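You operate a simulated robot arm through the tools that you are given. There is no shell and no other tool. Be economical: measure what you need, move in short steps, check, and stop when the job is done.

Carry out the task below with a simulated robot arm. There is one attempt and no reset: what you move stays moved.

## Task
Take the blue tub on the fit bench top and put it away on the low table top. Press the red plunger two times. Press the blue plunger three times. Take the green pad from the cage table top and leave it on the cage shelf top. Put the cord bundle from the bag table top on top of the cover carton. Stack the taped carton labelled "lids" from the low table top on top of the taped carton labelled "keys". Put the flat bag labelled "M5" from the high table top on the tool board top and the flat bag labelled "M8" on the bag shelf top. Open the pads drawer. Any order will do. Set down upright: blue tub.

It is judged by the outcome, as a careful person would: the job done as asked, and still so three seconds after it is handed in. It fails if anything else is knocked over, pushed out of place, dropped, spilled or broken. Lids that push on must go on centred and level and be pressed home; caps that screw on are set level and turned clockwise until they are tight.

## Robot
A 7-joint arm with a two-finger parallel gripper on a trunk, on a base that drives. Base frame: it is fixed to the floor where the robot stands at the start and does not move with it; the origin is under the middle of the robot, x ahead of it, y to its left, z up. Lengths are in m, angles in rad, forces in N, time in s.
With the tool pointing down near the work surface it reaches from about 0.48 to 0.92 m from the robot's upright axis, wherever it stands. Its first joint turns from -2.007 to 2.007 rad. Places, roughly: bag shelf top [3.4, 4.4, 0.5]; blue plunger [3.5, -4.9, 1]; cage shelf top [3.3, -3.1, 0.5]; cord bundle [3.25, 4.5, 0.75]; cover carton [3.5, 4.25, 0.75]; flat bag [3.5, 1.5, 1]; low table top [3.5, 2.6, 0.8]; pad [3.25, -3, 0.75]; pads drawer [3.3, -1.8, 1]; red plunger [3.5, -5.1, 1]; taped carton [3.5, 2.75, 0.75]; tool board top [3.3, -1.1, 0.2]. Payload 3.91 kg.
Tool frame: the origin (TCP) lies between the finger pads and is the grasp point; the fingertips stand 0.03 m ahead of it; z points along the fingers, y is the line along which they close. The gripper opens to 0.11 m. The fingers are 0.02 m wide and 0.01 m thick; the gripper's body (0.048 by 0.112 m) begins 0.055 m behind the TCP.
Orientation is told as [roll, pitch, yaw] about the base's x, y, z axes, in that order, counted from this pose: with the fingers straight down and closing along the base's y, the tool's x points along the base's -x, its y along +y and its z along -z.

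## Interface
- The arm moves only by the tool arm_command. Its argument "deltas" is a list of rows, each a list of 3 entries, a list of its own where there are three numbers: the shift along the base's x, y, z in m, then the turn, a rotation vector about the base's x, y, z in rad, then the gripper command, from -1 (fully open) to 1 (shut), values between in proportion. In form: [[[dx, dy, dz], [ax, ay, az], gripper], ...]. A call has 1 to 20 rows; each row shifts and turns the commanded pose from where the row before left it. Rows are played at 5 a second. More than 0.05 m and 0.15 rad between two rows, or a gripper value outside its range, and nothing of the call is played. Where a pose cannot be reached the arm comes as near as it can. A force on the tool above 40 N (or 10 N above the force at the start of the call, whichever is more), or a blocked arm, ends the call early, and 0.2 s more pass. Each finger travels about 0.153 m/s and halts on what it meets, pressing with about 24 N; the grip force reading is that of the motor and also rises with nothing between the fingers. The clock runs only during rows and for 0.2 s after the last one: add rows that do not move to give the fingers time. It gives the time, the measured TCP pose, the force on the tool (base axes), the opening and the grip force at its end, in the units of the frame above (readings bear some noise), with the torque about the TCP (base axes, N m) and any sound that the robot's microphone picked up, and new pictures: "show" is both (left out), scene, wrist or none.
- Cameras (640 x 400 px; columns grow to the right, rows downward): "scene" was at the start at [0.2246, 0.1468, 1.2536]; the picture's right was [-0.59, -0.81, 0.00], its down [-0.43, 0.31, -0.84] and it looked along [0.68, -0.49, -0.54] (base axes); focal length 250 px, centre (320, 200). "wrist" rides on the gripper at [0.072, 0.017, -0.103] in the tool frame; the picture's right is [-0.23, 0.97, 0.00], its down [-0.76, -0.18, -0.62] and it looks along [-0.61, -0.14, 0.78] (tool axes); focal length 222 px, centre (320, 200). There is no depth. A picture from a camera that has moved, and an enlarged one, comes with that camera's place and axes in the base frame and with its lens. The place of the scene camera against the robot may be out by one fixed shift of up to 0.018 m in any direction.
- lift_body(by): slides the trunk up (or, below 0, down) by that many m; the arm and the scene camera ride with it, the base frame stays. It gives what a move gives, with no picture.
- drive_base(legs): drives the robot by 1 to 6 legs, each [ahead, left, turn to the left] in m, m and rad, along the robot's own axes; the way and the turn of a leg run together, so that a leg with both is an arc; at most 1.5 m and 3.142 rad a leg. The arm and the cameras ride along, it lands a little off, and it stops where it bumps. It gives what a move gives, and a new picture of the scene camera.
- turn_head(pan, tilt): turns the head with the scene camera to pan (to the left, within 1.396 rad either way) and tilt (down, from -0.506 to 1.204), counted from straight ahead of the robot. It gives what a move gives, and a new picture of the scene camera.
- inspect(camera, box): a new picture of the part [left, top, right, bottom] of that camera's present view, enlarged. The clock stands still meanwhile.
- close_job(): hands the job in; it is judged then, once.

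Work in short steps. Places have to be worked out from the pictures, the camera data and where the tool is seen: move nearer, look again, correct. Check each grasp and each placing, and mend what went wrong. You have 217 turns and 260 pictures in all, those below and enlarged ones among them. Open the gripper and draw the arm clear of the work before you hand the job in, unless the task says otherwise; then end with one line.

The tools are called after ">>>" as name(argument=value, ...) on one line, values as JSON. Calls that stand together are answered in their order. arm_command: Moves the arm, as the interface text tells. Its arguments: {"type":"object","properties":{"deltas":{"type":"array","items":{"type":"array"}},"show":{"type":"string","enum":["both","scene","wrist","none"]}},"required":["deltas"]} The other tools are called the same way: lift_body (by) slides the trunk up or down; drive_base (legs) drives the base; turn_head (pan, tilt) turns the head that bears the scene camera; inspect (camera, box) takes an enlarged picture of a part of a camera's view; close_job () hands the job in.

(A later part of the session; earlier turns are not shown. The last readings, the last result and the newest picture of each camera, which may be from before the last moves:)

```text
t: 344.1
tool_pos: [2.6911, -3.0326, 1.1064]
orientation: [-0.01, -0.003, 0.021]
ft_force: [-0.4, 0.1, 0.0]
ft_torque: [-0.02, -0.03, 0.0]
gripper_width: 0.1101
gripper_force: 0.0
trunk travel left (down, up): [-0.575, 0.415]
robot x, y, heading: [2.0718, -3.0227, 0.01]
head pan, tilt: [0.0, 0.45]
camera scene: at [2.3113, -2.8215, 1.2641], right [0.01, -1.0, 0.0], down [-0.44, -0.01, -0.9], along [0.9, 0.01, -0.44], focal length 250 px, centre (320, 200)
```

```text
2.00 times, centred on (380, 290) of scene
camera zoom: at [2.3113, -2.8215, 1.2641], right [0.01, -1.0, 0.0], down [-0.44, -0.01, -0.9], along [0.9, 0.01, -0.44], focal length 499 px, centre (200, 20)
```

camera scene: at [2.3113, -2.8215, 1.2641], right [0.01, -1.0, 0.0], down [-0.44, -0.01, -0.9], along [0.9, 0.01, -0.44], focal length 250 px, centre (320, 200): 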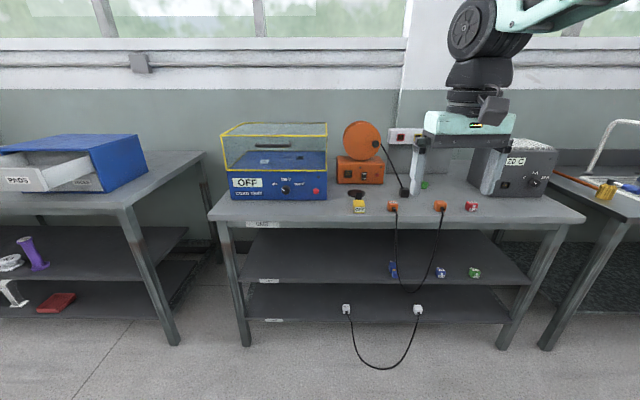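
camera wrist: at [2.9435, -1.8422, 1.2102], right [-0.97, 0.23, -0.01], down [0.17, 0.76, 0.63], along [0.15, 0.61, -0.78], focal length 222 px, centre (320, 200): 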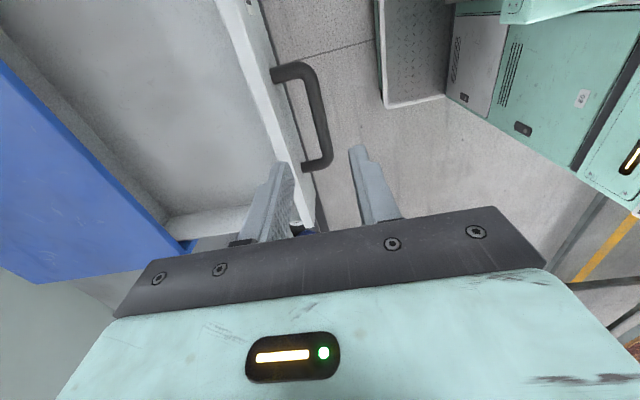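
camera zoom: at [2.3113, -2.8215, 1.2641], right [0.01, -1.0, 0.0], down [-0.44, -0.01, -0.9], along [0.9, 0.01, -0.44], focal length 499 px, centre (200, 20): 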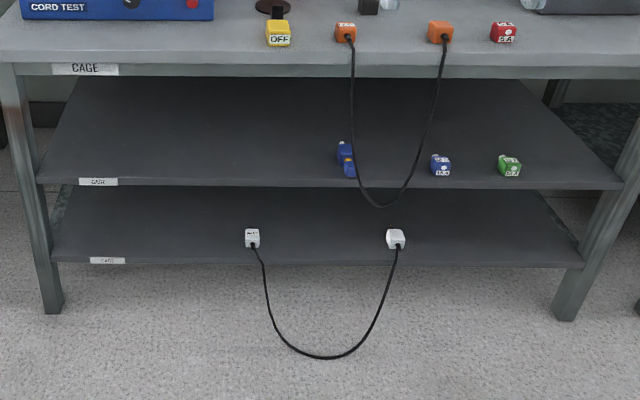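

A cord hangs over the table's front between two orange plugs—keep clear of it. I need a better view of the green thing; raise the arm and move closer.

>>> arm_command(deltas=[[[0, -0.04, 0.03], [0, 0, 0], -1], [[0, -0.04, 0.03], [0, 0, 0], -1], [[0, -0.04, 0.02], [0, 0, 0], -1]], show="none")

>>> drive_base(legs=[[0.3, 0, -0.01]])

>>> turn_head(pan=-0.35, tilt=0.6)

>>> inspect(camera="scene", box=[230, 100, 470, 260])

```text
t: 344.9
tool_pos: [2.6923, -3.1523, 1.1858]
orientation: [-0.009, -0.002, 0.02]
ft_force: [-0.3, 0.7, -0.4]
ft_torque: [-0.05, 0.01, 0.03]
gripper_width: 0.1102
gripper_force: 0.0
trunk travel left (down, up): [-0.575, 0.415]
robot x, y, heading: [2.0673, -3.0228, 0.008]
head pan, tilt: [0.0, 0.45]
```

```text
t: 347.0
tool_pos: [2.9912, -3.1561, 1.1845]
orientation: [-0.009, -0.002, 0.012]
ft_force: [0.9, -0.2, -0.1]
ft_torque: [0.02, 0.03, 0.0]
gripper_width: 0.1101
gripper_force: 0.1
trunk travel left (down, up): [-0.575, 0.415]
robot x, y, heading: [2.3699, -3.0215, -0.0]
head pan, tilt: [0.0, 0.45]
camera scene: at [2.6135, -2.8214, 1.2641], right [0.0, -1.0, 0.0], down [-0.44, 0.0, -0.9], along [0.9, 0.0, -0.44], focal length 250 px, centre (320, 200)
```

scene: 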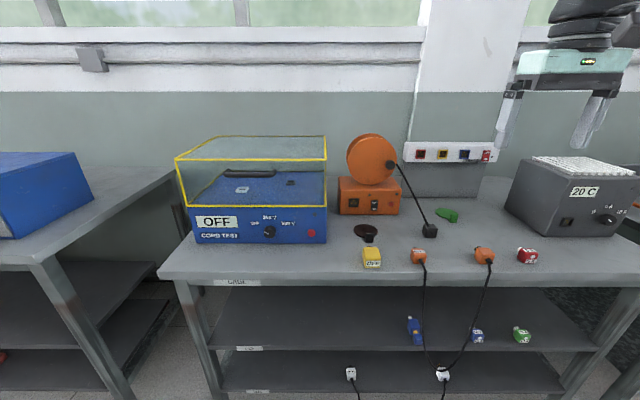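

```text
t: 347.8
tool_pos: [2.9909, -3.1551, 1.1849]
orientation: [-0.009, -0.003, 0.01]
ft_force: [-0.4, -0.1, 0.5]
ft_torque: [0.04, -0.02, -0.01]
gripper_width: 0.1102
gripper_force: 0.0
trunk travel left (down, up): [-0.575, 0.415]
robot x, y, heading: [2.3718, -3.0188, 0.004]
head pan, tilt: [-0.351, 0.6]
camera scene: at [2.6047, -2.8517, 1.2505], right [-0.34, -0.94, 0.0], down [-0.53, 0.19, -0.83], along [0.78, -0.28, -0.56], focal length 250 px, centre (320, 200)
```

scene: 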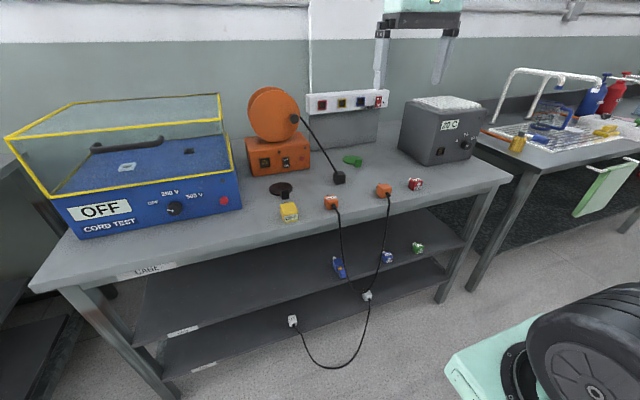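

```text
2.50 times, centred on (350, 180) of scene
camera zoom: at [2.6047, -2.8517, 1.2505], right [-0.34, -0.94, 0.0], down [-0.53, 0.19, -0.83], along [0.78, -0.28, -0.56], focal length 624 px, centre (245, 250)
```

zoom: 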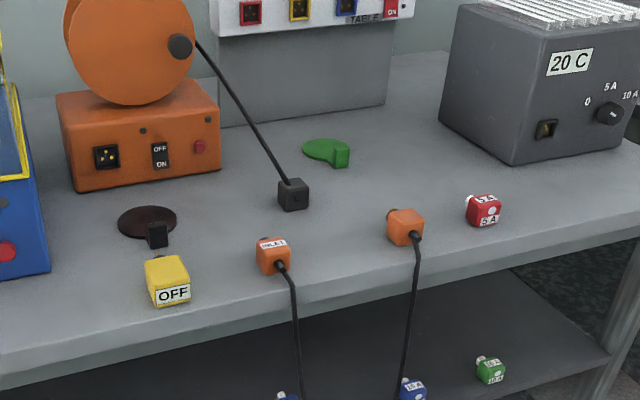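

The green pad is a disc with an upright tab, at about (3.28, -3.25), table ≈0.86. I go in front of it, keeping the base short of the hanging cords, and look from above with the wrist camera.

>>> drive_base(legs=[[0.15, -0.12, 0]])

>>> arm_command(deltas=[[[0.03, 0.01, -0.03], [0, 0, 0], -1], [[0.0, 0.01, -0.03], [0, 0, 0], -1], [[0, 0, 0], [0, 0, 0], -1]])

>>> inspect(camera="wrist", box=[180, 60, 460, 235])

```text
t: 349.3
tool_pos: [3.1418, -3.2714, 1.1849]
orientation: [-0.01, -0.004, 0.015]
ft_force: [-0.7, 0.1, 0.2]
ft_torque: [-0.01, 0.0, -0.03]
gripper_width: 0.1101
gripper_force: 0.1
trunk travel left (down, up): [-0.575, 0.415]
robot x, y, heading: [2.5219, -3.1364, 0.008]
head pan, tilt: [-0.351, 0.6]
camera scene: at [2.7541, -2.9684, 1.2505], right [-0.34, -0.94, 0.0], down [-0.53, 0.19, -0.83], along [0.78, -0.28, -0.56], focal length 250 px, centre (320, 200)
```

scene: 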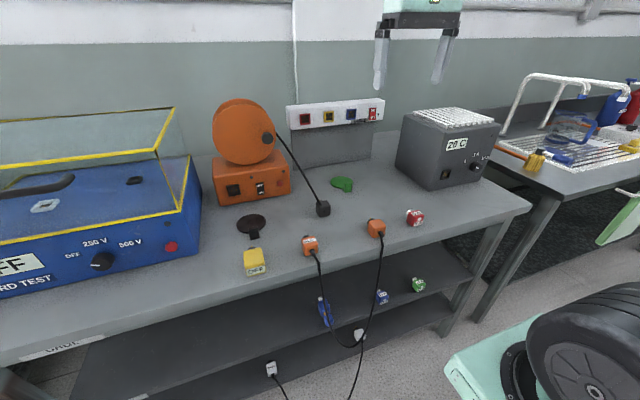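

```text
t: 350.1
tool_pos: [3.172, -3.251, 1.1245]
orientation: [-0.009, -0.002, 0.015]
ft_force: [0.2, 0.2, 0.2]
ft_torque: [0.02, 0.0, 0.01]
gripper_width: 0.1098
gripper_force: 0.1
trunk travel left (down, up): [-0.575, 0.415]
robot x, y, heading: [2.5222, -3.138, 0.008]
head pan, tilt: [-0.351, 0.6]
camera scene: at [2.754, -2.9684, 1.2505], right [-0.34, -0.94, 0.0], down [-0.53, 0.19, -0.83], along [0.78, -0.28, -0.56], focal length 250 px, centre (320, 200)
camera wrist: at [3.0996, -3.2345, 1.2274], right [0.21, 0.98, -0.01], down [0.76, -0.16, 0.63], along [0.61, -0.14, -0.78], focal length 222 px, centre (320, 200)
```

scene: 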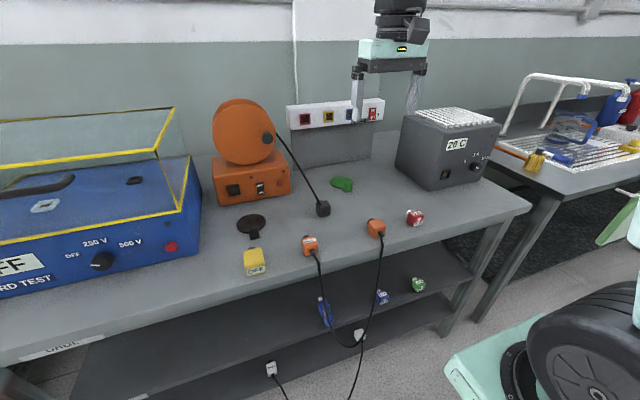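
wrist: 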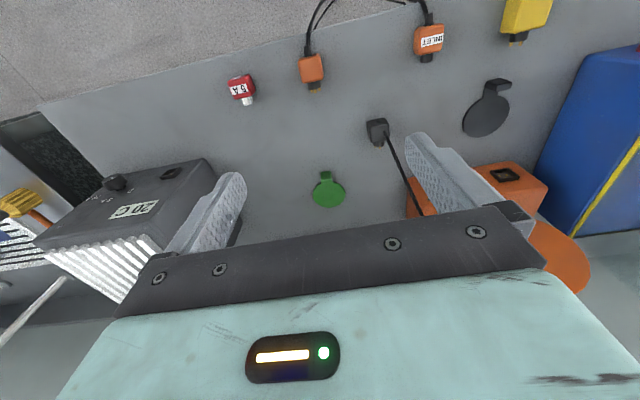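

```text
2.29 times, centred on (320, 148) of wrist
camera zoom: at [3.0996, -3.2345, 1.2274], right [0.21, 0.98, -0.01], down [0.76, -0.16, 0.63], along [0.61, -0.14, -0.78], focal length 508 px, centre (320, 320)
```

zoom: 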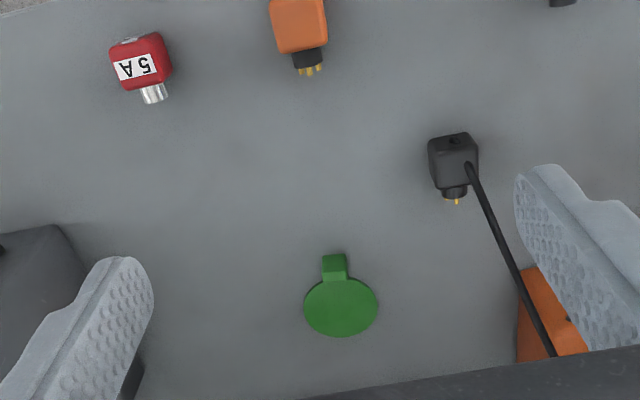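

The pad's tab points toward me. I move over it for a second wrist view to triangulate table height.

>>> arm_command(deltas=[[[0.04, -0.008, -0.02], [0, 0, -0.015], -0.3], [[0.04, -0.008, -0.02], [0, 0, 0], -0.3], [[0.04, -0.006, -0.02], [0, 0, 0], -0.3], [[0, 0, 0], [0, 0, 0], -0.3]], show="none")

>>> inspect(camera="wrist", box=[180, 20, 460, 195])

```text
t: 351.1
tool_pos: [3.2925, -3.2702, 1.0651]
orientation: [-0.009, -0.003, -0.002]
ft_force: [-0.1, 0.0, -0.4]
ft_torque: [0.01, -0.01, -0.01]
gripper_width: 0.0715
gripper_force: 0.1
trunk travel left (down, up): [-0.575, 0.415]
robot x, y, heading: [2.5203, -3.1373, 0.007]
head pan, tilt: [-0.351, 0.6]
```

```text
2.29 times, centred on (320, 108) of wrist
camera zoom: at [3.2193, -3.2534, 1.1676], right [0.23, 0.97, -0.01], down [0.76, -0.17, 0.63], along [0.61, -0.15, -0.78], focal length 508 px, centre (320, 411)
```

zoom: 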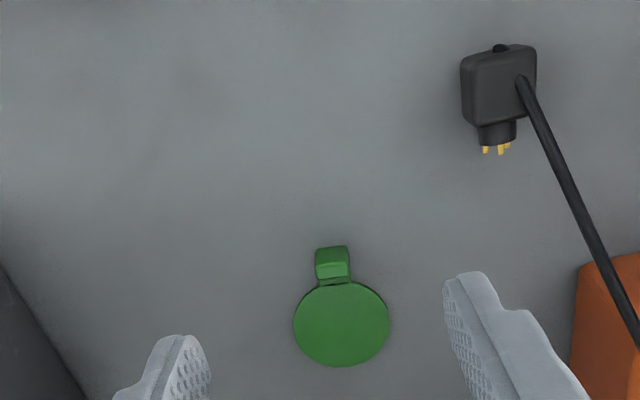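

Triangulation and edge checks give table z≈0.785, tab centre ≈(3.370, -3.283), disc centre ≈(3.428, -3.288). I tilt the tool forward 0.75 and come down behind the tab for a check.

>>> arm_command(deltas=[[[0, -0.003, 0], [0, -0.15, 0], -0.09], [[0, -0.003, 0], [0, -0.15, 0], -0.09], [[0, -0.003, -0.01], [0, -0.15, 0], -0.09], [[0, -0.003, -0.02], [0, -0.15, 0], -0.09], [[0, -0.001, -0.03], [0, -0.15, 0], -0.09], [[-0.005, 0, -0.045], [0, 0, 0], -0.09], [[-0.004, 0, -0.045], [0, 0, 0], -0.09], [[0, 0, 0], [0, 0, 0], -0.09]])

```text
t: 352.9
tool_pos: [3.284, -3.288, 0.9144]
orientation: [-0.01, -0.754, 0.002]
ft_force: [-0.1, 0.1, -1.0]
ft_torque: [0.03, 0.02, 0.01]
gripper_width: 0.06
gripper_force: 0.0
trunk travel left (down, up): [-0.575, 0.415]
robot x, y, heading: [2.5195, -3.1345, 0.002]
head pan, tilt: [-0.351, 0.6]
camera scene: at [2.754, -2.9683, 1.2505], right [-0.34, -0.94, 0.0], down [-0.53, 0.19, -0.83], along [0.78, -0.28, -0.56], focal length 250 px, centre (320, 200)
camera wrist: at [3.1613, -3.27, 0.9411], right [0.17, 0.97, 0.15], down [0.13, -0.17, 0.98], along [0.98, -0.15, -0.15], focal length 222 px, centre (320, 200)
```

scene: 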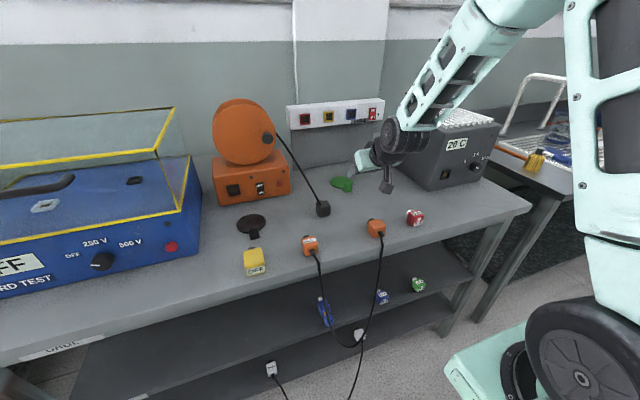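
wrist: 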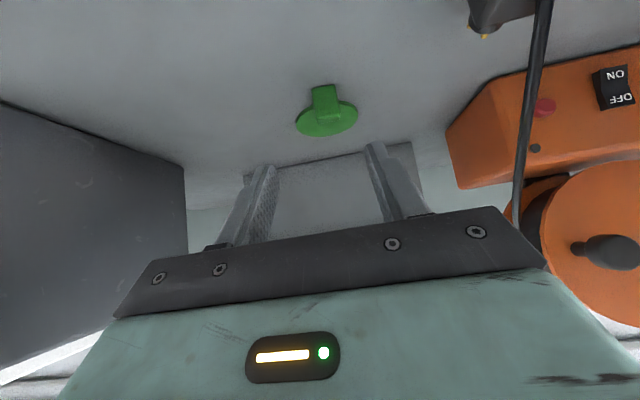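

Tab stands z 0.787–0.818 at x≈3.37. Approach along the axis to TCP (3.352, -3.284, 0.823).

>>> arm_command(deltas=[[[0, 0.004, -0.02], [0, 0, 0], -0.09], [[0.023, 0, -0.024], [0, 0, 0], -0.09], [[0.023, 0, -0.024], [0, 0, 0], -0.09], [[0.022, 0, -0.021], [0, 0, 0], -0.09], [[0, 0, 0], [0, 0, 0], -0.09]], show="wrist")

```text
t: 354.1
tool_pos: [3.3514, -3.2826, 0.8301]
orientation: [-0.013, -0.755, 0.001]
ft_force: [-15.7, -0.2, 16.8]
ft_torque: [0.55, 0.23, 0.56]
gripper_width: 0.0599
gripper_force: 0.1
trunk travel left (down, up): [-0.575, 0.415]
robot x, y, heading: [2.5152, -3.1403, 0.006]
head pan, tilt: [-0.351, 0.6]
camera wrist: at [3.2286, -3.2655, 0.8549], right [0.17, 0.97, 0.15], down [0.13, -0.17, 0.98], along [0.98, -0.15, -0.15], focal length 222 px, centre (320, 200)
```

wrist: 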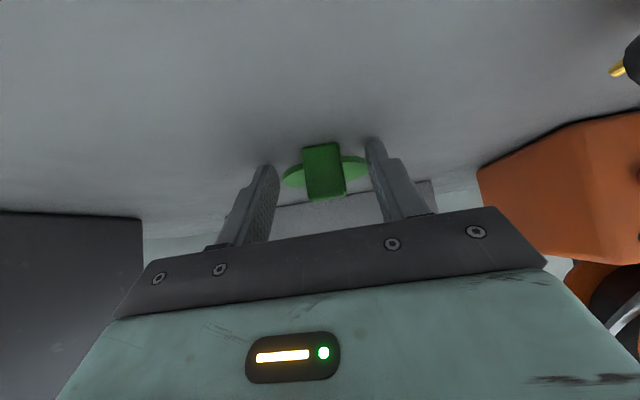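

Fingertips touched the table (~0.80). Raise 4 mm, close on the tab, and lift.

>>> arm_command(deltas=[[[0.0, 0, 0.004], [0, 0, 0], -0.09], [[0.004, 0, 0], [0, 0, 0], -0.09], [[0, 0, 0], [0, 0, 0], 1], [[0, 0, 0], [0, 0, 0], 1], [[0, 0, 0], [0, 0, 0], 1], [[0, 0, 0.015], [0, 0, 0], 1], [[0, 0, 0.03], [0, 0, 0], 1], [[0, 0, 0.04], [0, 0, 0], 1], [[0, 0, 0], [0, 0, 0], 1]])

```text
t: 356.1
tool_pos: [3.3555, -3.2813, 0.9146]
orientation: [-0.008, -0.751, -0.001]
ft_force: [-1.0, 0.0, -0.1]
ft_torque: [0.03, 0.05, 0.0]
gripper_width: 0.0235
gripper_force: 23.8
trunk travel left (down, up): [-0.575, 0.415]
robot x, y, heading: [2.5203, -3.138, 0.004]
head pan, tilt: [-0.351, 0.6]
camera scene: at [2.7541, -2.9684, 1.2505], right [-0.34, -0.94, 0.0], down [-0.53, 0.19, -0.82], along [0.78, -0.28, -0.57], focal length 250 px, centre (320, 200)
camera wrist: at [3.2322, -3.2638, 0.9409], right [0.17, 0.97, 0.15], down [0.13, -0.17, 0.98], along [0.98, -0.15, -0.16], focal length 222 px, centre (320, 200)
```

scene: 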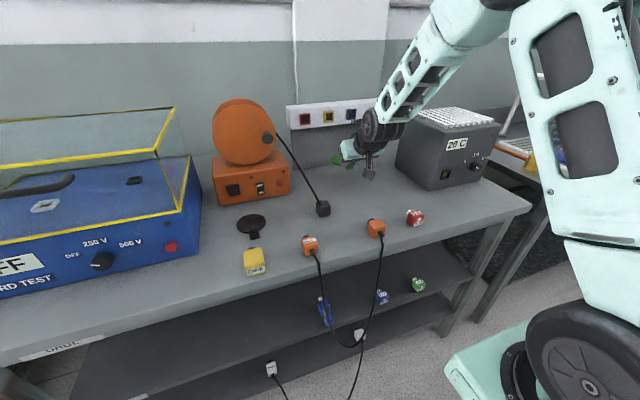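
wrist: 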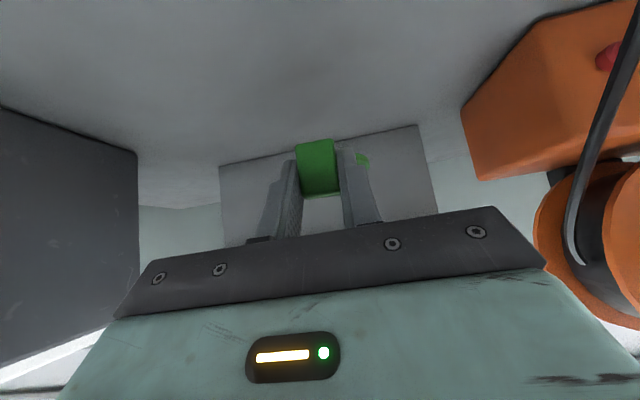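

Pad held by its tab. Raise, back away, and go left to the cord-free part of the shelf (y≈-2.77).

>>> arm_command(deltas=[[[-0.01, 0, 0.04], [0, 0, 0], 1], [[-0.02, 0, 0.04], [0, 0, 0], 1], [[-0.03, 0, 0.03], [0, 0, 0], 1]], show="wrist")

>>> drive_base(legs=[[-0.45, 0, 0], [0, 0.5, 0]])

>>> lift_body(by=-0.36)

>>> turn_head(pan=-0.1, tilt=0.35)

```text
t: 356.9
tool_pos: [3.2937, -3.2819, 1.0234]
orientation: [-0.008, -0.752, 0.002]
ft_force: [0.2, 0.2, -0.3]
ft_torque: [0.03, 0.0, 0.01]
gripper_width: 0.0237
gripper_force: 23.5
trunk travel left (down, up): [-0.575, 0.415]
robot x, y, heading: [2.5195, -3.1365, 0.011]
head pan, tilt: [-0.351, 0.6]
camera wrist: at [3.1709, -3.2649, 1.0491], right [0.17, 0.97, 0.15], down [0.13, -0.17, 0.98], along [0.98, -0.15, -0.16], focal length 222 px, centre (320, 200)
```

wrist: 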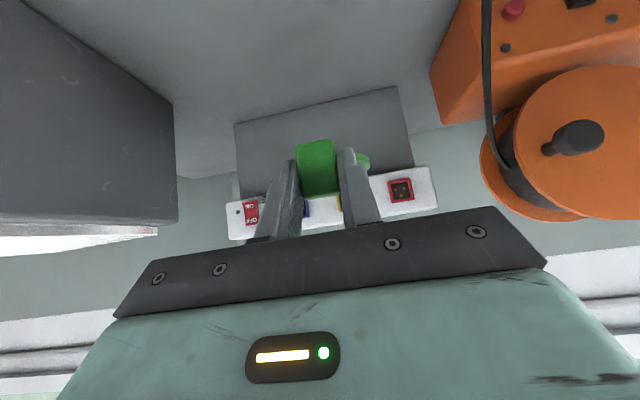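

```text
t: 362.2
tool_pos: [2.8335, -2.7941, 1.0224]
orientation: [-0.008, -0.752, -0.011]
ft_force: [-0.3, -0.2, -0.3]
ft_torque: [0.02, 0.04, 0.01]
gripper_width: 0.0232
gripper_force: 24.2
trunk travel left (down, up): [-0.575, 0.415]
robot x, y, heading: [2.0599, -2.6388, -0.01]
head pan, tilt: [-0.351, 0.6]
camera scene: at [2.2982, -2.4733, 1.2505], right [-0.35, -0.94, 0.0], down [-0.53, 0.2, -0.83], along [0.77, -0.29, -0.56], focal length 250 px, centre (320, 200)
```

scene: 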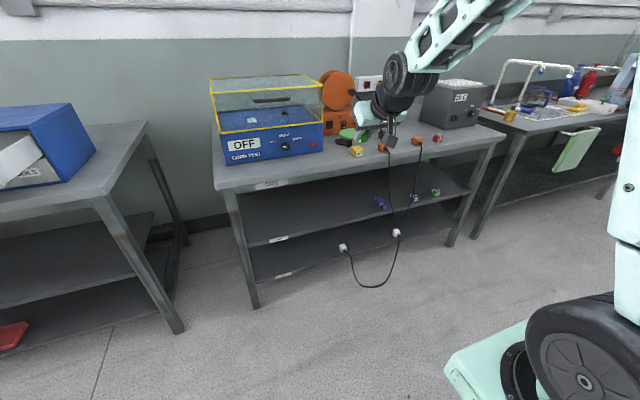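

```text
t: 365.7
tool_pos: [2.8333, -2.7946, 0.6633]
orientation: [-0.008, -0.753, -0.013]
ft_force: [-0.3, 0.5, -0.8]
ft_torque: [0.02, 0.03, 0.0]
gripper_width: 0.0235
gripper_force: 24.0
trunk travel left (down, up): [-0.215, 0.775]
robot x, y, heading: [2.0621, -2.6412, -0.002]
head pan, tilt: [-0.351, 0.6]
```

```text
t: 366.5
tool_pos: [2.8328, -2.7941, 0.6632]
orientation: [-0.01, -0.753, -0.012]
ft_force: [-0.3, 0.2, -0.5]
ft_torque: [-0.01, 0.01, 0.01]
gripper_width: 0.0233
gripper_force: 24.3
trunk travel left (down, up): [-0.215, 0.775]
robot x, y, heading: [2.0665, -2.6452, -0.007]
head pan, tilt: [-0.099, 0.351]
camera scene: at [2.3079, -2.4523, 0.9132], right [-0.11, -0.99, 0.0], down [-0.34, 0.04, -0.94], along [0.93, -0.1, -0.34], focal length 250 px, centre (320, 200)
```

scene: 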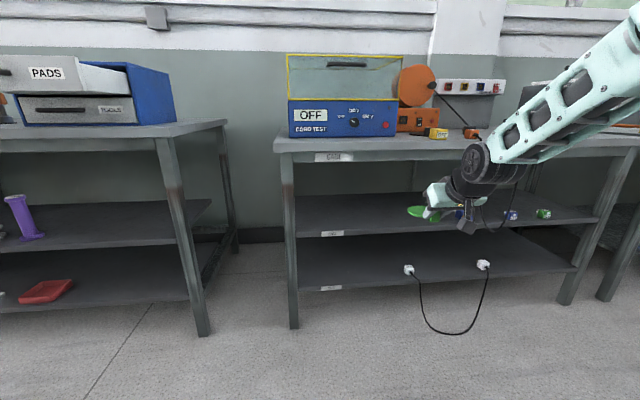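

I zoom to check the pad and shelf edges.

>>> inspect(camera="scene", box=[260, 120, 500, 300])

```text
2.22 times, centred on (380, 210) of scene
camera zoom: at [2.3079, -2.4523, 0.9132], right [-0.11, -0.99, 0.0], down [-0.34, 0.04, -0.94], along [0.93, -0.1, -0.34], focal length 554 px, centre (187, 178)
```

zoom: 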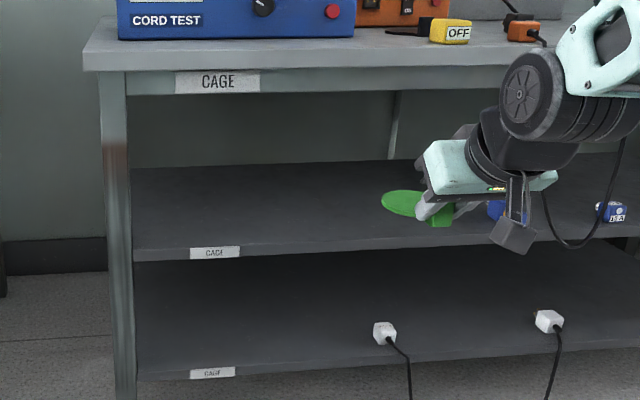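

Shelf ≈0.47. Lower TCP to ≈0.54 outside, then drive in 0.34 m.

>>> arm_command(deltas=[[[0, 0, -0.045], [0, 0, 0], 1], [[0, 0, -0.045], [0, 0, 0], 1], [[0, 0, -0.032], [0, 0, 0.01], 1], [[0, 0, 0], [0, 0, 0], 1]], show="none")

>>> drive_base(legs=[[0.36, 0, 0.005]])

>>> arm_command(deltas=[[[0, 0, -0.005], [0, 0, 0], 1], [[0, 0, -0.005], [0, 0, 0], 1], [[0, 0, 0], [0, 0, 0], 1]])

```text
t: 367.5
tool_pos: [2.8336, -2.794, 0.5392]
orientation: [-0.007, -0.751, -0.002]
ft_force: [0.7, 0.2, -0.7]
ft_torque: [-0.02, 0.01, 0.01]
gripper_width: 0.0232
gripper_force: 24.2
trunk travel left (down, up): [-0.215, 0.775]
robot x, y, heading: [2.0636, -2.6365, -0.011]
head pan, tilt: [-0.099, 0.351]
```

```text
t: 369.9
tool_pos: [3.2026, -2.7867, 0.5402]
orientation: [-0.01, -0.751, 0.008]
ft_force: [-0.9, -0.1, -1.9]
ft_torque: [0.0, 0.02, 0.02]
gripper_width: 0.0235
gripper_force: 24.0
trunk travel left (down, up): [-0.215, 0.775]
robot x, y, heading: [2.4291, -2.6438, 0.003]
head pan, tilt: [-0.099, 0.351]
camera scene: at [2.6721, -2.451, 0.9133], right [-0.1, -1.0, 0.0], down [-0.34, 0.03, -0.94], along [0.93, -0.09, -0.34], focal length 250 px, centre (320, 200)
```

scene: 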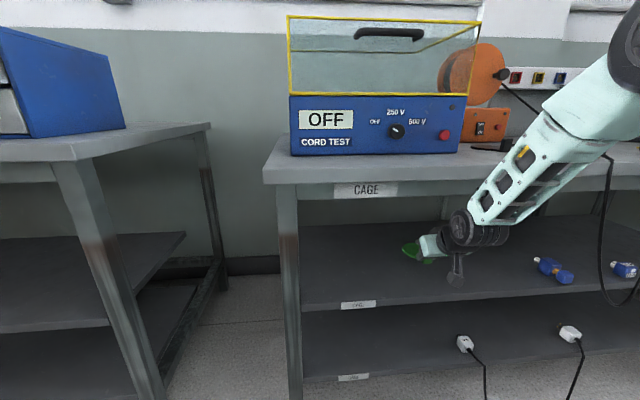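

```text
t: 370.6
tool_pos: [3.2, -2.7857, 0.5303]
orientation: [-0.008, -0.753, 0.007]
ft_force: [0.2, 0.4, 0.2]
ft_torque: [-0.01, 0.07, 0.02]
gripper_width: 0.0234
gripper_force: 23.9
trunk travel left (down, up): [-0.215, 0.775]
robot x, y, heading: [2.4263, -2.643, 0.004]
head pan, tilt: [-0.099, 0.351]
camera scene: at [2.6722, -2.451, 0.9133], right [-0.1, -1.0, 0.0], down [-0.34, 0.03, -0.94], along [0.93, -0.09, -0.34], focal length 250 px, centre (320, 200)
camera wrist: at [3.0775, -2.7708, 0.5563], right [0.17, 0.97, 0.15], down [0.13, -0.17, 0.98], along [0.98, -0.14, -0.16], focal length 222 px, centre (320, 200)
```

scene: 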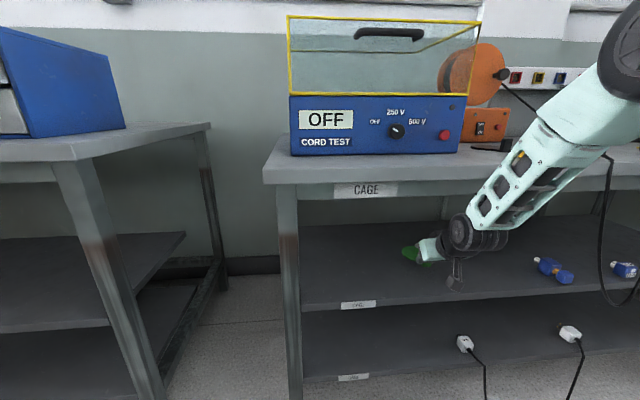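
wrist: 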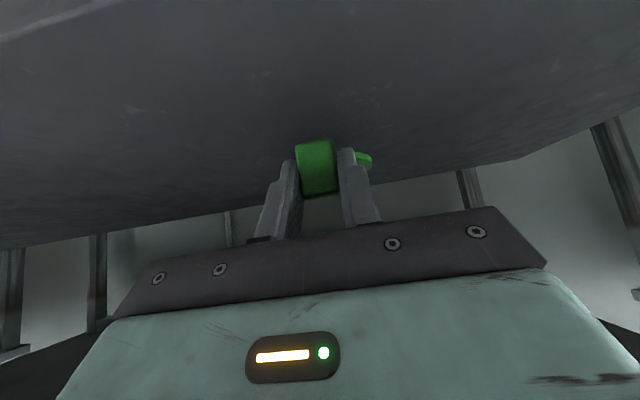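

Lower to contact in small steps.

>>> arm_command(deltas=[[[0, 0, -0.005], [0, 0, 0], 1], [[0, 0, -0.005], [0, 0, 0], 1], [[0, 0, -0.005], [0, 0, 0], 1], [[0, 0, -0.004], [0, 0, 0], 1], [[0, 0, -0.004], [0, 0, 0], 1], [[0, 0, -0.004], [0, 0, 0], 1], [[0, 0, -0.004], [0, 0, 0], 1], [[0, 0, 0], [0, 0, 0], 1]], show="wrist")

```text
t: 372.4
tool_pos: [3.2017, -2.7878, 0.5005]
orientation: [-0.009, -0.756, 0.005]
ft_force: [-4.6, -0.2, 10.9]
ft_torque: [0.25, -0.27, 0.05]
gripper_width: 0.0235
gripper_force: 23.7
trunk travel left (down, up): [-0.215, 0.775]
robot x, y, heading: [2.4291, -2.6417, 0.004]
head pan, tilt: [-0.099, 0.351]
camera wrist: at [3.0777, -2.7702, 0.526], right [0.17, 0.97, 0.15], down [0.13, -0.17, 0.98], along [0.98, -0.14, -0.15], focal length 222 px, centre (320, 200)
```

wrist: 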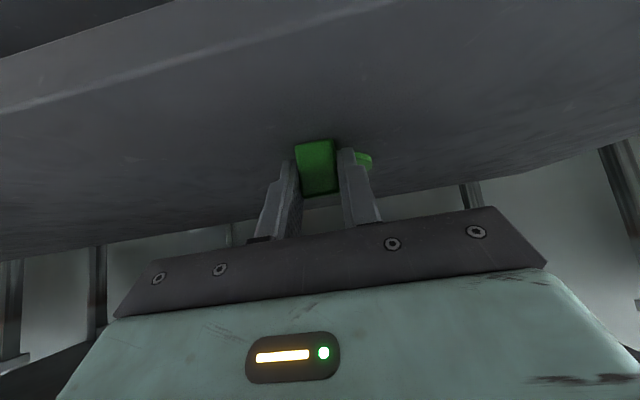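

Contact on the shelf at the expected height. Open and withdraw.

>>> arm_command(deltas=[[[0, 0, 0.001], [0, 0, 0], 0.6], [[0, 0, 0], [0, 0, 0], 0.1], [[0, 0, 0], [0, 0, 0], 0.1], [[-0.03, 0, 0.02], [0, 0, 0], 0.1], [[-0.04, 0, 0.02], [0, 0, 0], 0.1], [[-0.03, 0, 0.0], [0, 0, 0], 0.1], [[0, 0, 0], [0, 0, 0], 0.1]])

>>> drive_base(legs=[[-0.4, 0, 0]])

>>> inspect(camera="scene", box=[260, 120, 500, 300])

```text
t: 374.1
tool_pos: [3.101, -2.7877, 0.5406]
orientation: [-0.009, -0.752, 0.01]
ft_force: [-0.1, 0.5, 0.4]
ft_torque: [-0.03, 0.0, -0.01]
gripper_width: 0.0494
gripper_force: 0.0
trunk travel left (down, up): [-0.215, 0.775]
robot x, y, heading: [2.43, -2.6449, -0.004]
head pan, tilt: [-0.099, 0.351]
camera scene: at [2.6722, -2.451, 0.9133], right [-0.1, -1.0, 0.0], down [-0.34, 0.03, -0.94], along [0.93, -0.09, -0.34], focal length 250 px, centre (320, 200)
camera wrist: at [2.9771, -2.7711, 0.5664], right [0.17, 0.97, 0.15], down [0.13, -0.17, 0.98], along [0.98, -0.14, -0.15], focal length 222 px, centre (320, 200)
```

scene: 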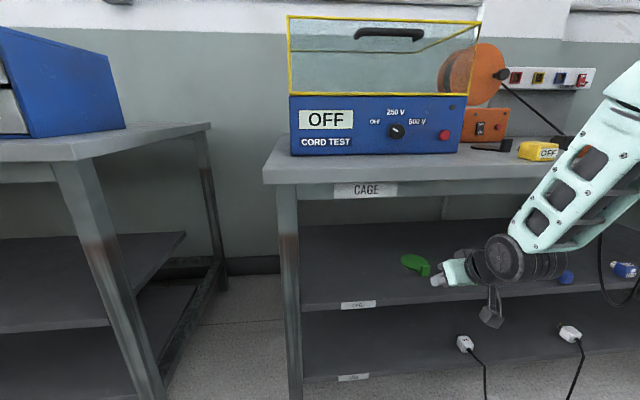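
wrist: 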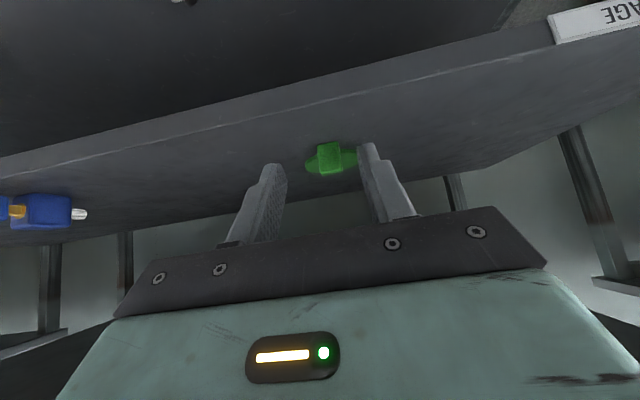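

```text
t: 376.5
tool_pos: [2.7018, -2.7937, 0.5404]
orientation: [-0.009, -0.752, -0.007]
ft_force: [0.3, -0.5, -0.3]
ft_torque: [-0.01, -0.01, 0.03]
gripper_width: 0.0495
gripper_force: 0.0
trunk travel left (down, up): [-0.215, 0.775]
robot x, y, heading: [2.0337, -2.6398, -0.008]
head pan, tilt: [-0.099, 0.351]
camera scene: at [2.2778, -2.4523, 0.9133], right [-0.11, -0.99, 0.0], down [-0.34, 0.04, -0.94], along [0.93, -0.1, -0.34], focal length 250 px, centre (320, 200)
```

scene: 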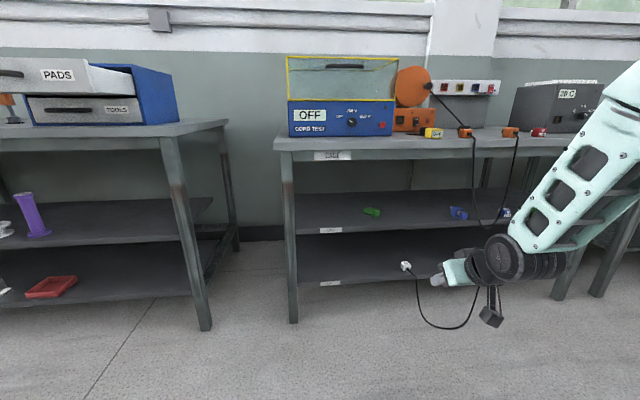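

```text
2.22 times, centred on (380, 210) of scene
camera zoom: at [2.2778, -2.4523, 0.9133], right [-0.11, -0.99, 0.0], down [-0.34, 0.04, -0.94], along [0.93, -0.1, -0.34], focal length 554 px, centre (187, 178)
```

zoom: 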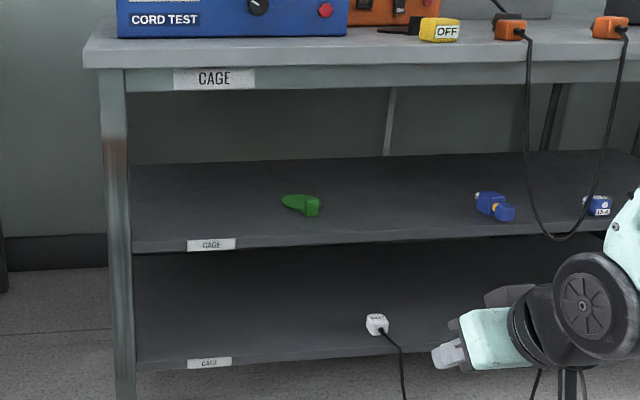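

Pad sits flat on the cage shelf. Last: the plungers near y≈-5. Raise the trunk, straighten the tool, and strafe right.

>>> lift_body(by=0.36)

>>> arm_command(deltas=[[[0.0, 0, 0.04], [0, 0.15, 0], 1], [[0.0, 0, 0.04], [0, 0.15, 0], 1], [[0.0, 0, 0.04], [0, 0.15, 0], 1], [[0, 0, 0.04], [0, 0.15, 0], 1], [[0, 0, 0.04], [0, 0.15, 0], 1], [[0, 0, 0.04], [0, 0, 0], 1], [[0, 0, 0.04], [0, 0, 0], 1]], show="none")

>>> drive_base(legs=[[0, -1.2, 0.005], [0, -1.15, 0.0]])

>>> turn_head(pan=-0.1, tilt=0.4)

```text
t: 380.0
tool_pos: [2.7026, -2.7942, 0.8995]
orientation: [-0.008, -0.752, -0.005]
ft_force: [-0.3, -0.6, -0.3]
ft_torque: [0.01, 0.02, 0.01]
gripper_width: 0.0495
gripper_force: 0.0
trunk travel left (down, up): [-0.575, 0.415]
robot x, y, heading: [2.0307, -2.6441, -0.009]
head pan, tilt: [-0.099, 0.351]
```

```text
t: 381.6
tool_pos: [2.7019, -2.7948, 1.1783]
orientation: [-0.011, -0.001, -0.003]
ft_force: [0.3, 0.2, 0.5]
ft_torque: [-0.01, 0.04, -0.01]
gripper_width: 0.0
gripper_force: 24.2
trunk travel left (down, up): [-0.575, 0.415]
robot x, y, heading: [2.0327, -2.6403, -0.012]
head pan, tilt: [-0.099, 0.351]
```

```text
t: 393.2
tool_pos: [2.6704, -5.1612, 1.1796]
orientation: [-0.012, -0.003, -0.011]
ft_force: [0.4, -0.4, -0.8]
ft_torque: [0.0, -0.03, 0.0]
gripper_width: 0.0003
gripper_force: 23.5
trunk travel left (down, up): [-0.575, 0.415]
robot x, y, heading: [1.9996, -5.0059, -0.017]
head pan, tilt: [-0.099, 0.351]
camera scene: at [2.2506, -4.8155, 1.2733], right [-0.12, -0.99, 0.0], down [-0.34, 0.04, -0.94], along [0.93, -0.11, -0.34], focal length 250 px, centre (320, 200)
```

scene: 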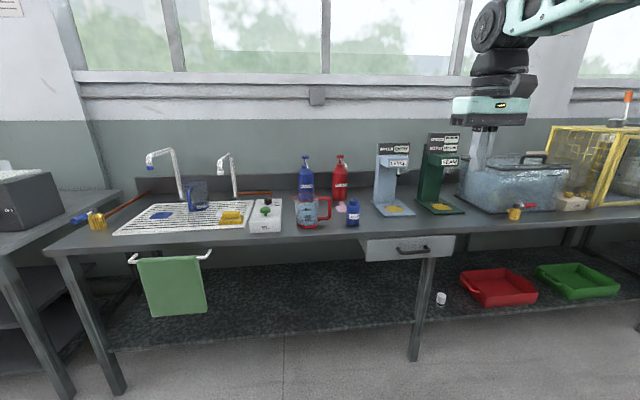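

```text
t: 393.9
tool_pos: [2.6702, -5.1615, 1.1781]
orientation: [-0.013, -0.001, -0.011]
ft_force: [0.2, 0.5, 0.1]
ft_torque: [-0.02, 0.0, 0.02]
gripper_width: 0.0
gripper_force: 24.4
trunk travel left (down, up): [-0.575, 0.415]
robot x, y, heading: [2.0018, -5.0025, -0.018]
head pan, tilt: [-0.099, 0.4]
camera scene: at [2.2501, -4.8155, 1.2688], right [-0.12, -0.99, 0.0], down [-0.39, 0.05, -0.92], along [0.91, -0.11, -0.39], focal length 250 px, centre (320, 200)
```

scene: 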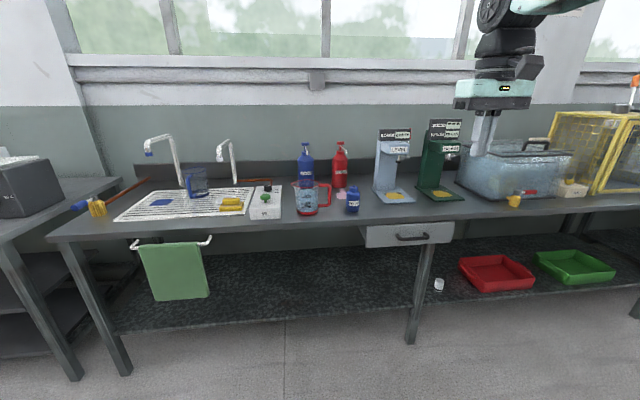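

>>> inspect(camera="scene", box=[240, 110, 480, 260])

```text
2.67 times, centred on (360, 185) of scene
camera zoom: at [2.2501, -4.8155, 1.2688], right [-0.12, -0.99, 0.0], down [-0.39, 0.05, -0.92], along [0.91, -0.11, -0.39], focal length 665 px, centre (213, 240)
```

zoom: 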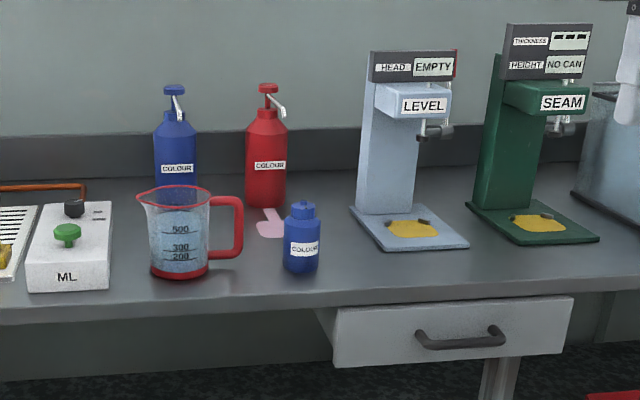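

The plungers are pump heads on two "COLOUR" bottles: red ≈(3.5, -5.07, 1.04), blue ≈(3.5, -4.89, 1.04). With fingers shut I'll press from above. Drive closer.

>>> drive_base(legs=[[0.62, 0.03, 0.015]])

>>> turn_head(pan=-0.2, tilt=0.5)

>>> arm_command(deltas=[[[0.04, 0.02, 0], [0, 0, 0], 1], [[0.0, 0, 0], [0, 0, 0], 1]], show="wrist")

```text
t: 397.3
tool_pos: [3.2915, -5.1196, 1.1793]
orientation: [-0.012, -0.004, 0.012]
ft_force: [0.6, -0.2, -0.1]
ft_torque: [0.03, -0.02, 0.0]
gripper_width: 0.0
gripper_force: 23.5
trunk travel left (down, up): [-0.575, 0.415]
robot x, y, heading: [2.6178, -4.9723, 0.007]
head pan, tilt: [-0.099, 0.4]
camera scene: at [2.8629, -4.7832, 1.2687], right [-0.09, -1.0, 0.0], down [-0.39, 0.04, -0.92], along [0.92, -0.09, -0.39], focal length 250 px, centre (320, 200)
```

scene: 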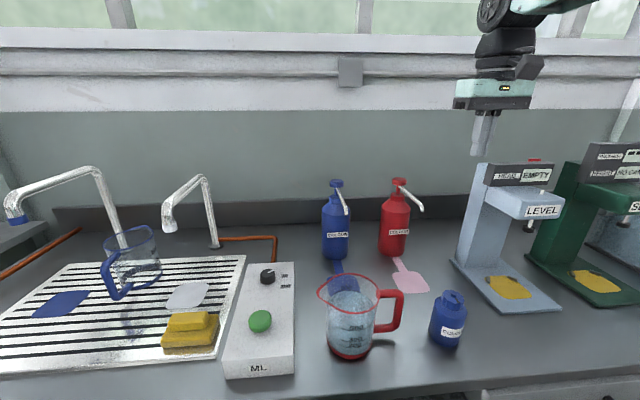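

```text
t: 398.0
tool_pos: [3.292, -5.1181, 1.1787]
orientation: [-0.013, -0.004, 0.013]
ft_force: [0.4, 0.1, 0.1]
ft_torque: [0.0, 0.02, 0.03]
gripper_width: 0.0001
gripper_force: 24.1
trunk travel left (down, up): [-0.575, 0.415]
robot x, y, heading: [2.6198, -4.9749, 0.01]
head pan, tilt: [-0.201, 0.499]
camera scene: at [2.86, -4.7921, 1.2596], right [-0.19, -0.98, 0.0], down [-0.47, 0.09, -0.88], along [0.86, -0.17, -0.48], focal length 250 px, centre (320, 200)
```

scene: 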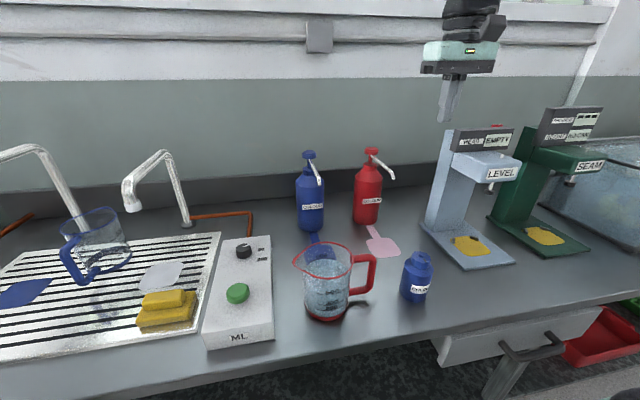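

```text
t: 398.6
tool_pos: [3.3337, -5.0987, 1.1788]
orientation: [-0.012, -0.004, 0.012]
ft_force: [-0.6, -0.7, -0.1]
ft_torque: [-0.03, 0.0, -0.02]
gripper_width: 0.0
gripper_force: 24.3
trunk travel left (down, up): [-0.575, 0.415]
robot x, y, heading: [2.6195, -4.9738, 0.004]
head pan, tilt: [-0.201, 0.499]
camera wrist: at [3.2612, -5.0821, 1.2821], right [0.22, 0.98, -0.01], down [0.76, -0.16, 0.63], along [0.61, -0.14, -0.78], focal length 222 px, centre (320, 200)
```

wrist: 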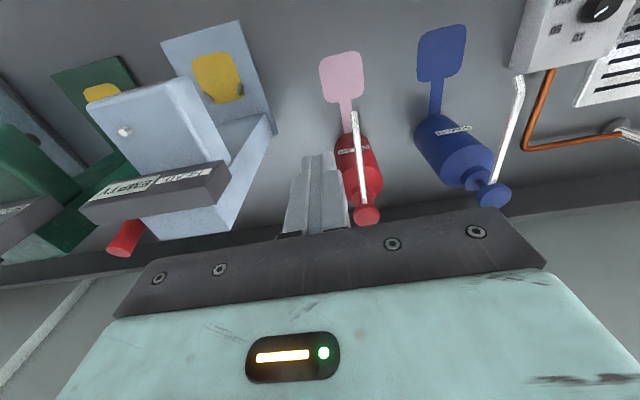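

Triangulated red head top ≈(3.49, -5.064, 1.043). I raise the trunk 0.2 m for reach, go 7 cm forward, and bring the tool near for a refined view.

>>> lift_body(by=0.2)

>>> drive_base(legs=[[0.07, 0, -0.005]])

>>> arm_command(deltas=[[[0.02, 0.01, -0.04], [0, 0, 0], 1], [[0.02, 0.01, -0.04], [0, 0, 0], 1], [[0, 0.01, -0.045], [0, 0, 0], 1], [[0, 0.0, -0.045], [0, 0, 0], 1], [[0.0, 0, -0.045], [0, 0, 0], 1], [[0.0, 0, 0], [0, 0, 0], 1]])

```text
t: 400.8
tool_pos: [3.3326, -5.0991, 1.378]
orientation: [-0.012, -0.003, 0.013]
ft_force: [0.7, 0.6, -0.8]
ft_torque: [0.04, -0.02, 0.02]
gripper_width: 0.0
gripper_force: 24.0
trunk travel left (down, up): [-0.775, 0.215]
robot x, y, heading: [2.6224, -4.9715, 0.007]
head pan, tilt: [-0.201, 0.499]
```

```text
t: 401.8
tool_pos: [3.404, -5.1012, 1.3796]
orientation: [-0.012, -0.004, 0.009]
ft_force: [-0.7, -0.4, 0.1]
ft_torque: [-0.02, -0.02, -0.01]
gripper_width: 0.0
gripper_force: 24.3
trunk travel left (down, up): [-0.775, 0.215]
robot x, y, heading: [2.6921, -4.9749, 0.002]
head pan, tilt: [-0.201, 0.499]
camera scene: at [2.9312, -4.7928, 1.4596], right [-0.2, -0.98, 0.0], down [-0.47, 0.09, -0.88], along [0.86, -0.17, -0.48], focal length 250 px, centre (320, 200)
```

scene: 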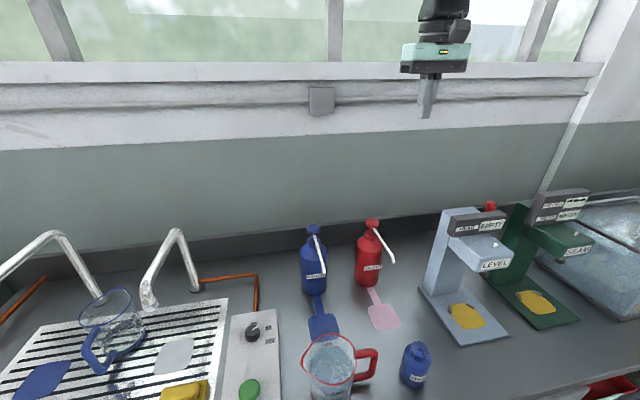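

```text
t: 403.2
tool_pos: [3.4444, -5.0702, 1.1639]
orientation: [-0.012, -0.004, 0.009]
ft_force: [0.1, 0.1, 0.9]
ft_torque: [-0.02, -0.01, -0.02]
gripper_width: 0.0
gripper_force: 23.7
trunk travel left (down, up): [-0.775, 0.215]
robot x, y, heading: [2.6893, -4.9721, 0.004]
head pan, tilt: [-0.201, 0.499]
camera scene: at [2.9314, -4.7928, 1.4596], right [-0.2, -0.98, 0.0], down [-0.47, 0.09, -0.88], along [0.86, -0.17, -0.48], focal length 250 px, centre (320, 200)
camera wrist: at [3.3719, -5.0528, 1.2672], right [0.22, 0.98, -0.01], down [0.76, -0.16, 0.63], along [0.61, -0.15, -0.78], focal length 222 px, centre (320, 200)
```

scene: 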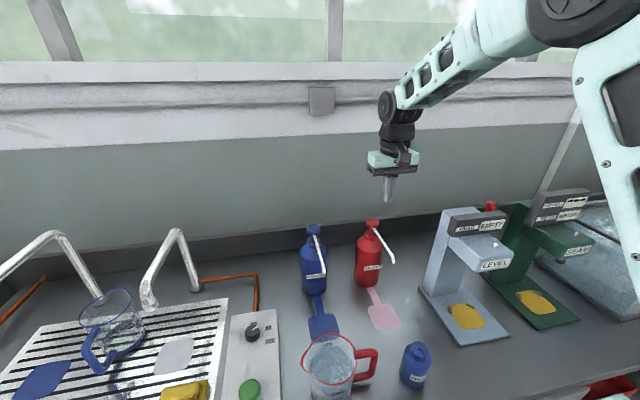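
wrist: 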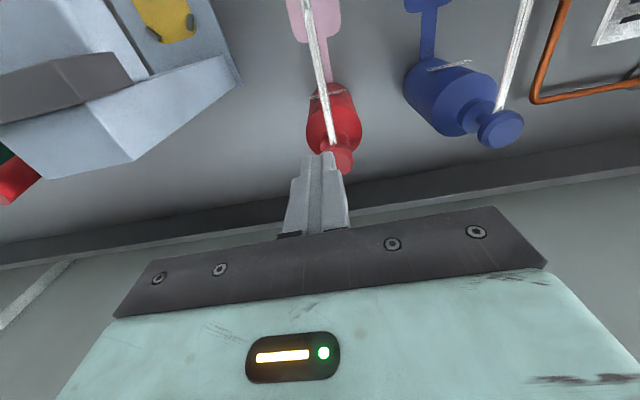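

Red head ≈(3.501, -5.062, 1.034), blue ≈(3.509, -4.876, 1.02). Position the closed fingertips just above the red head.

>>> arm_command(deltas=[[[0.03, 0.004, -0.02], [0, 0, 0], 1], [[0.028, 0.004, -0.03], [0, 0, 0], 1], [[0, 0, -0.015], [0, 0, 0], 1], [[0.0, 0, 0], [0, 0, 0], 1]], show="wrist")

>>> inspect(camera="scene", box=[290, 170, 450, 290])

```text
t: 404.2
tool_pos: [3.4996, -5.0629, 1.1021]
orientation: [-0.012, -0.005, 0.009]
ft_force: [0.0, 1.0, -0.2]
ft_torque: [0.02, -0.01, 0.0]
gripper_width: 0.0001
gripper_force: 23.8
trunk travel left (down, up): [-0.775, 0.215]
robot x, y, heading: [2.6915, -4.9731, -0.001]
head pan, tilt: [-0.201, 0.499]
camera wrist: at [3.4276, -5.0466, 1.2037], right [0.22, 0.98, -0.01], down [0.76, -0.16, 0.63], along [0.61, -0.15, -0.78], focal length 222 px, centre (320, 200)
```

wrist: 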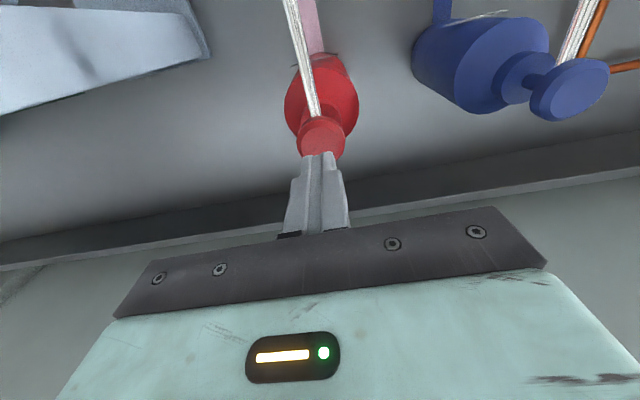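

```text
3.33 times, centred on (370, 230) of scene
camera zoom: at [2.9315, -4.7928, 1.4596], right [-0.2, -0.98, 0.0], down [-0.47, 0.09, -0.88], along [0.86, -0.17, -0.48], focal length 832 px, centre (153, 100)
```

zoom: 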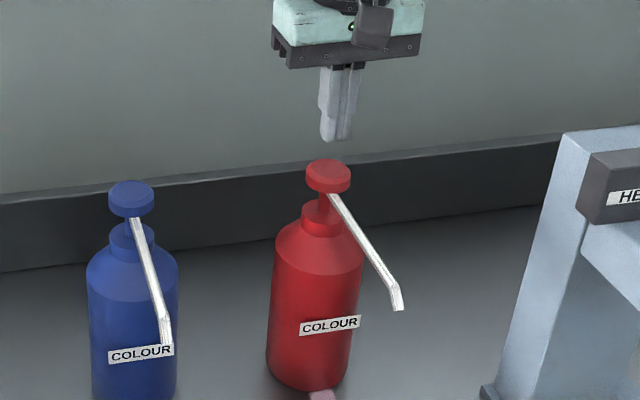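

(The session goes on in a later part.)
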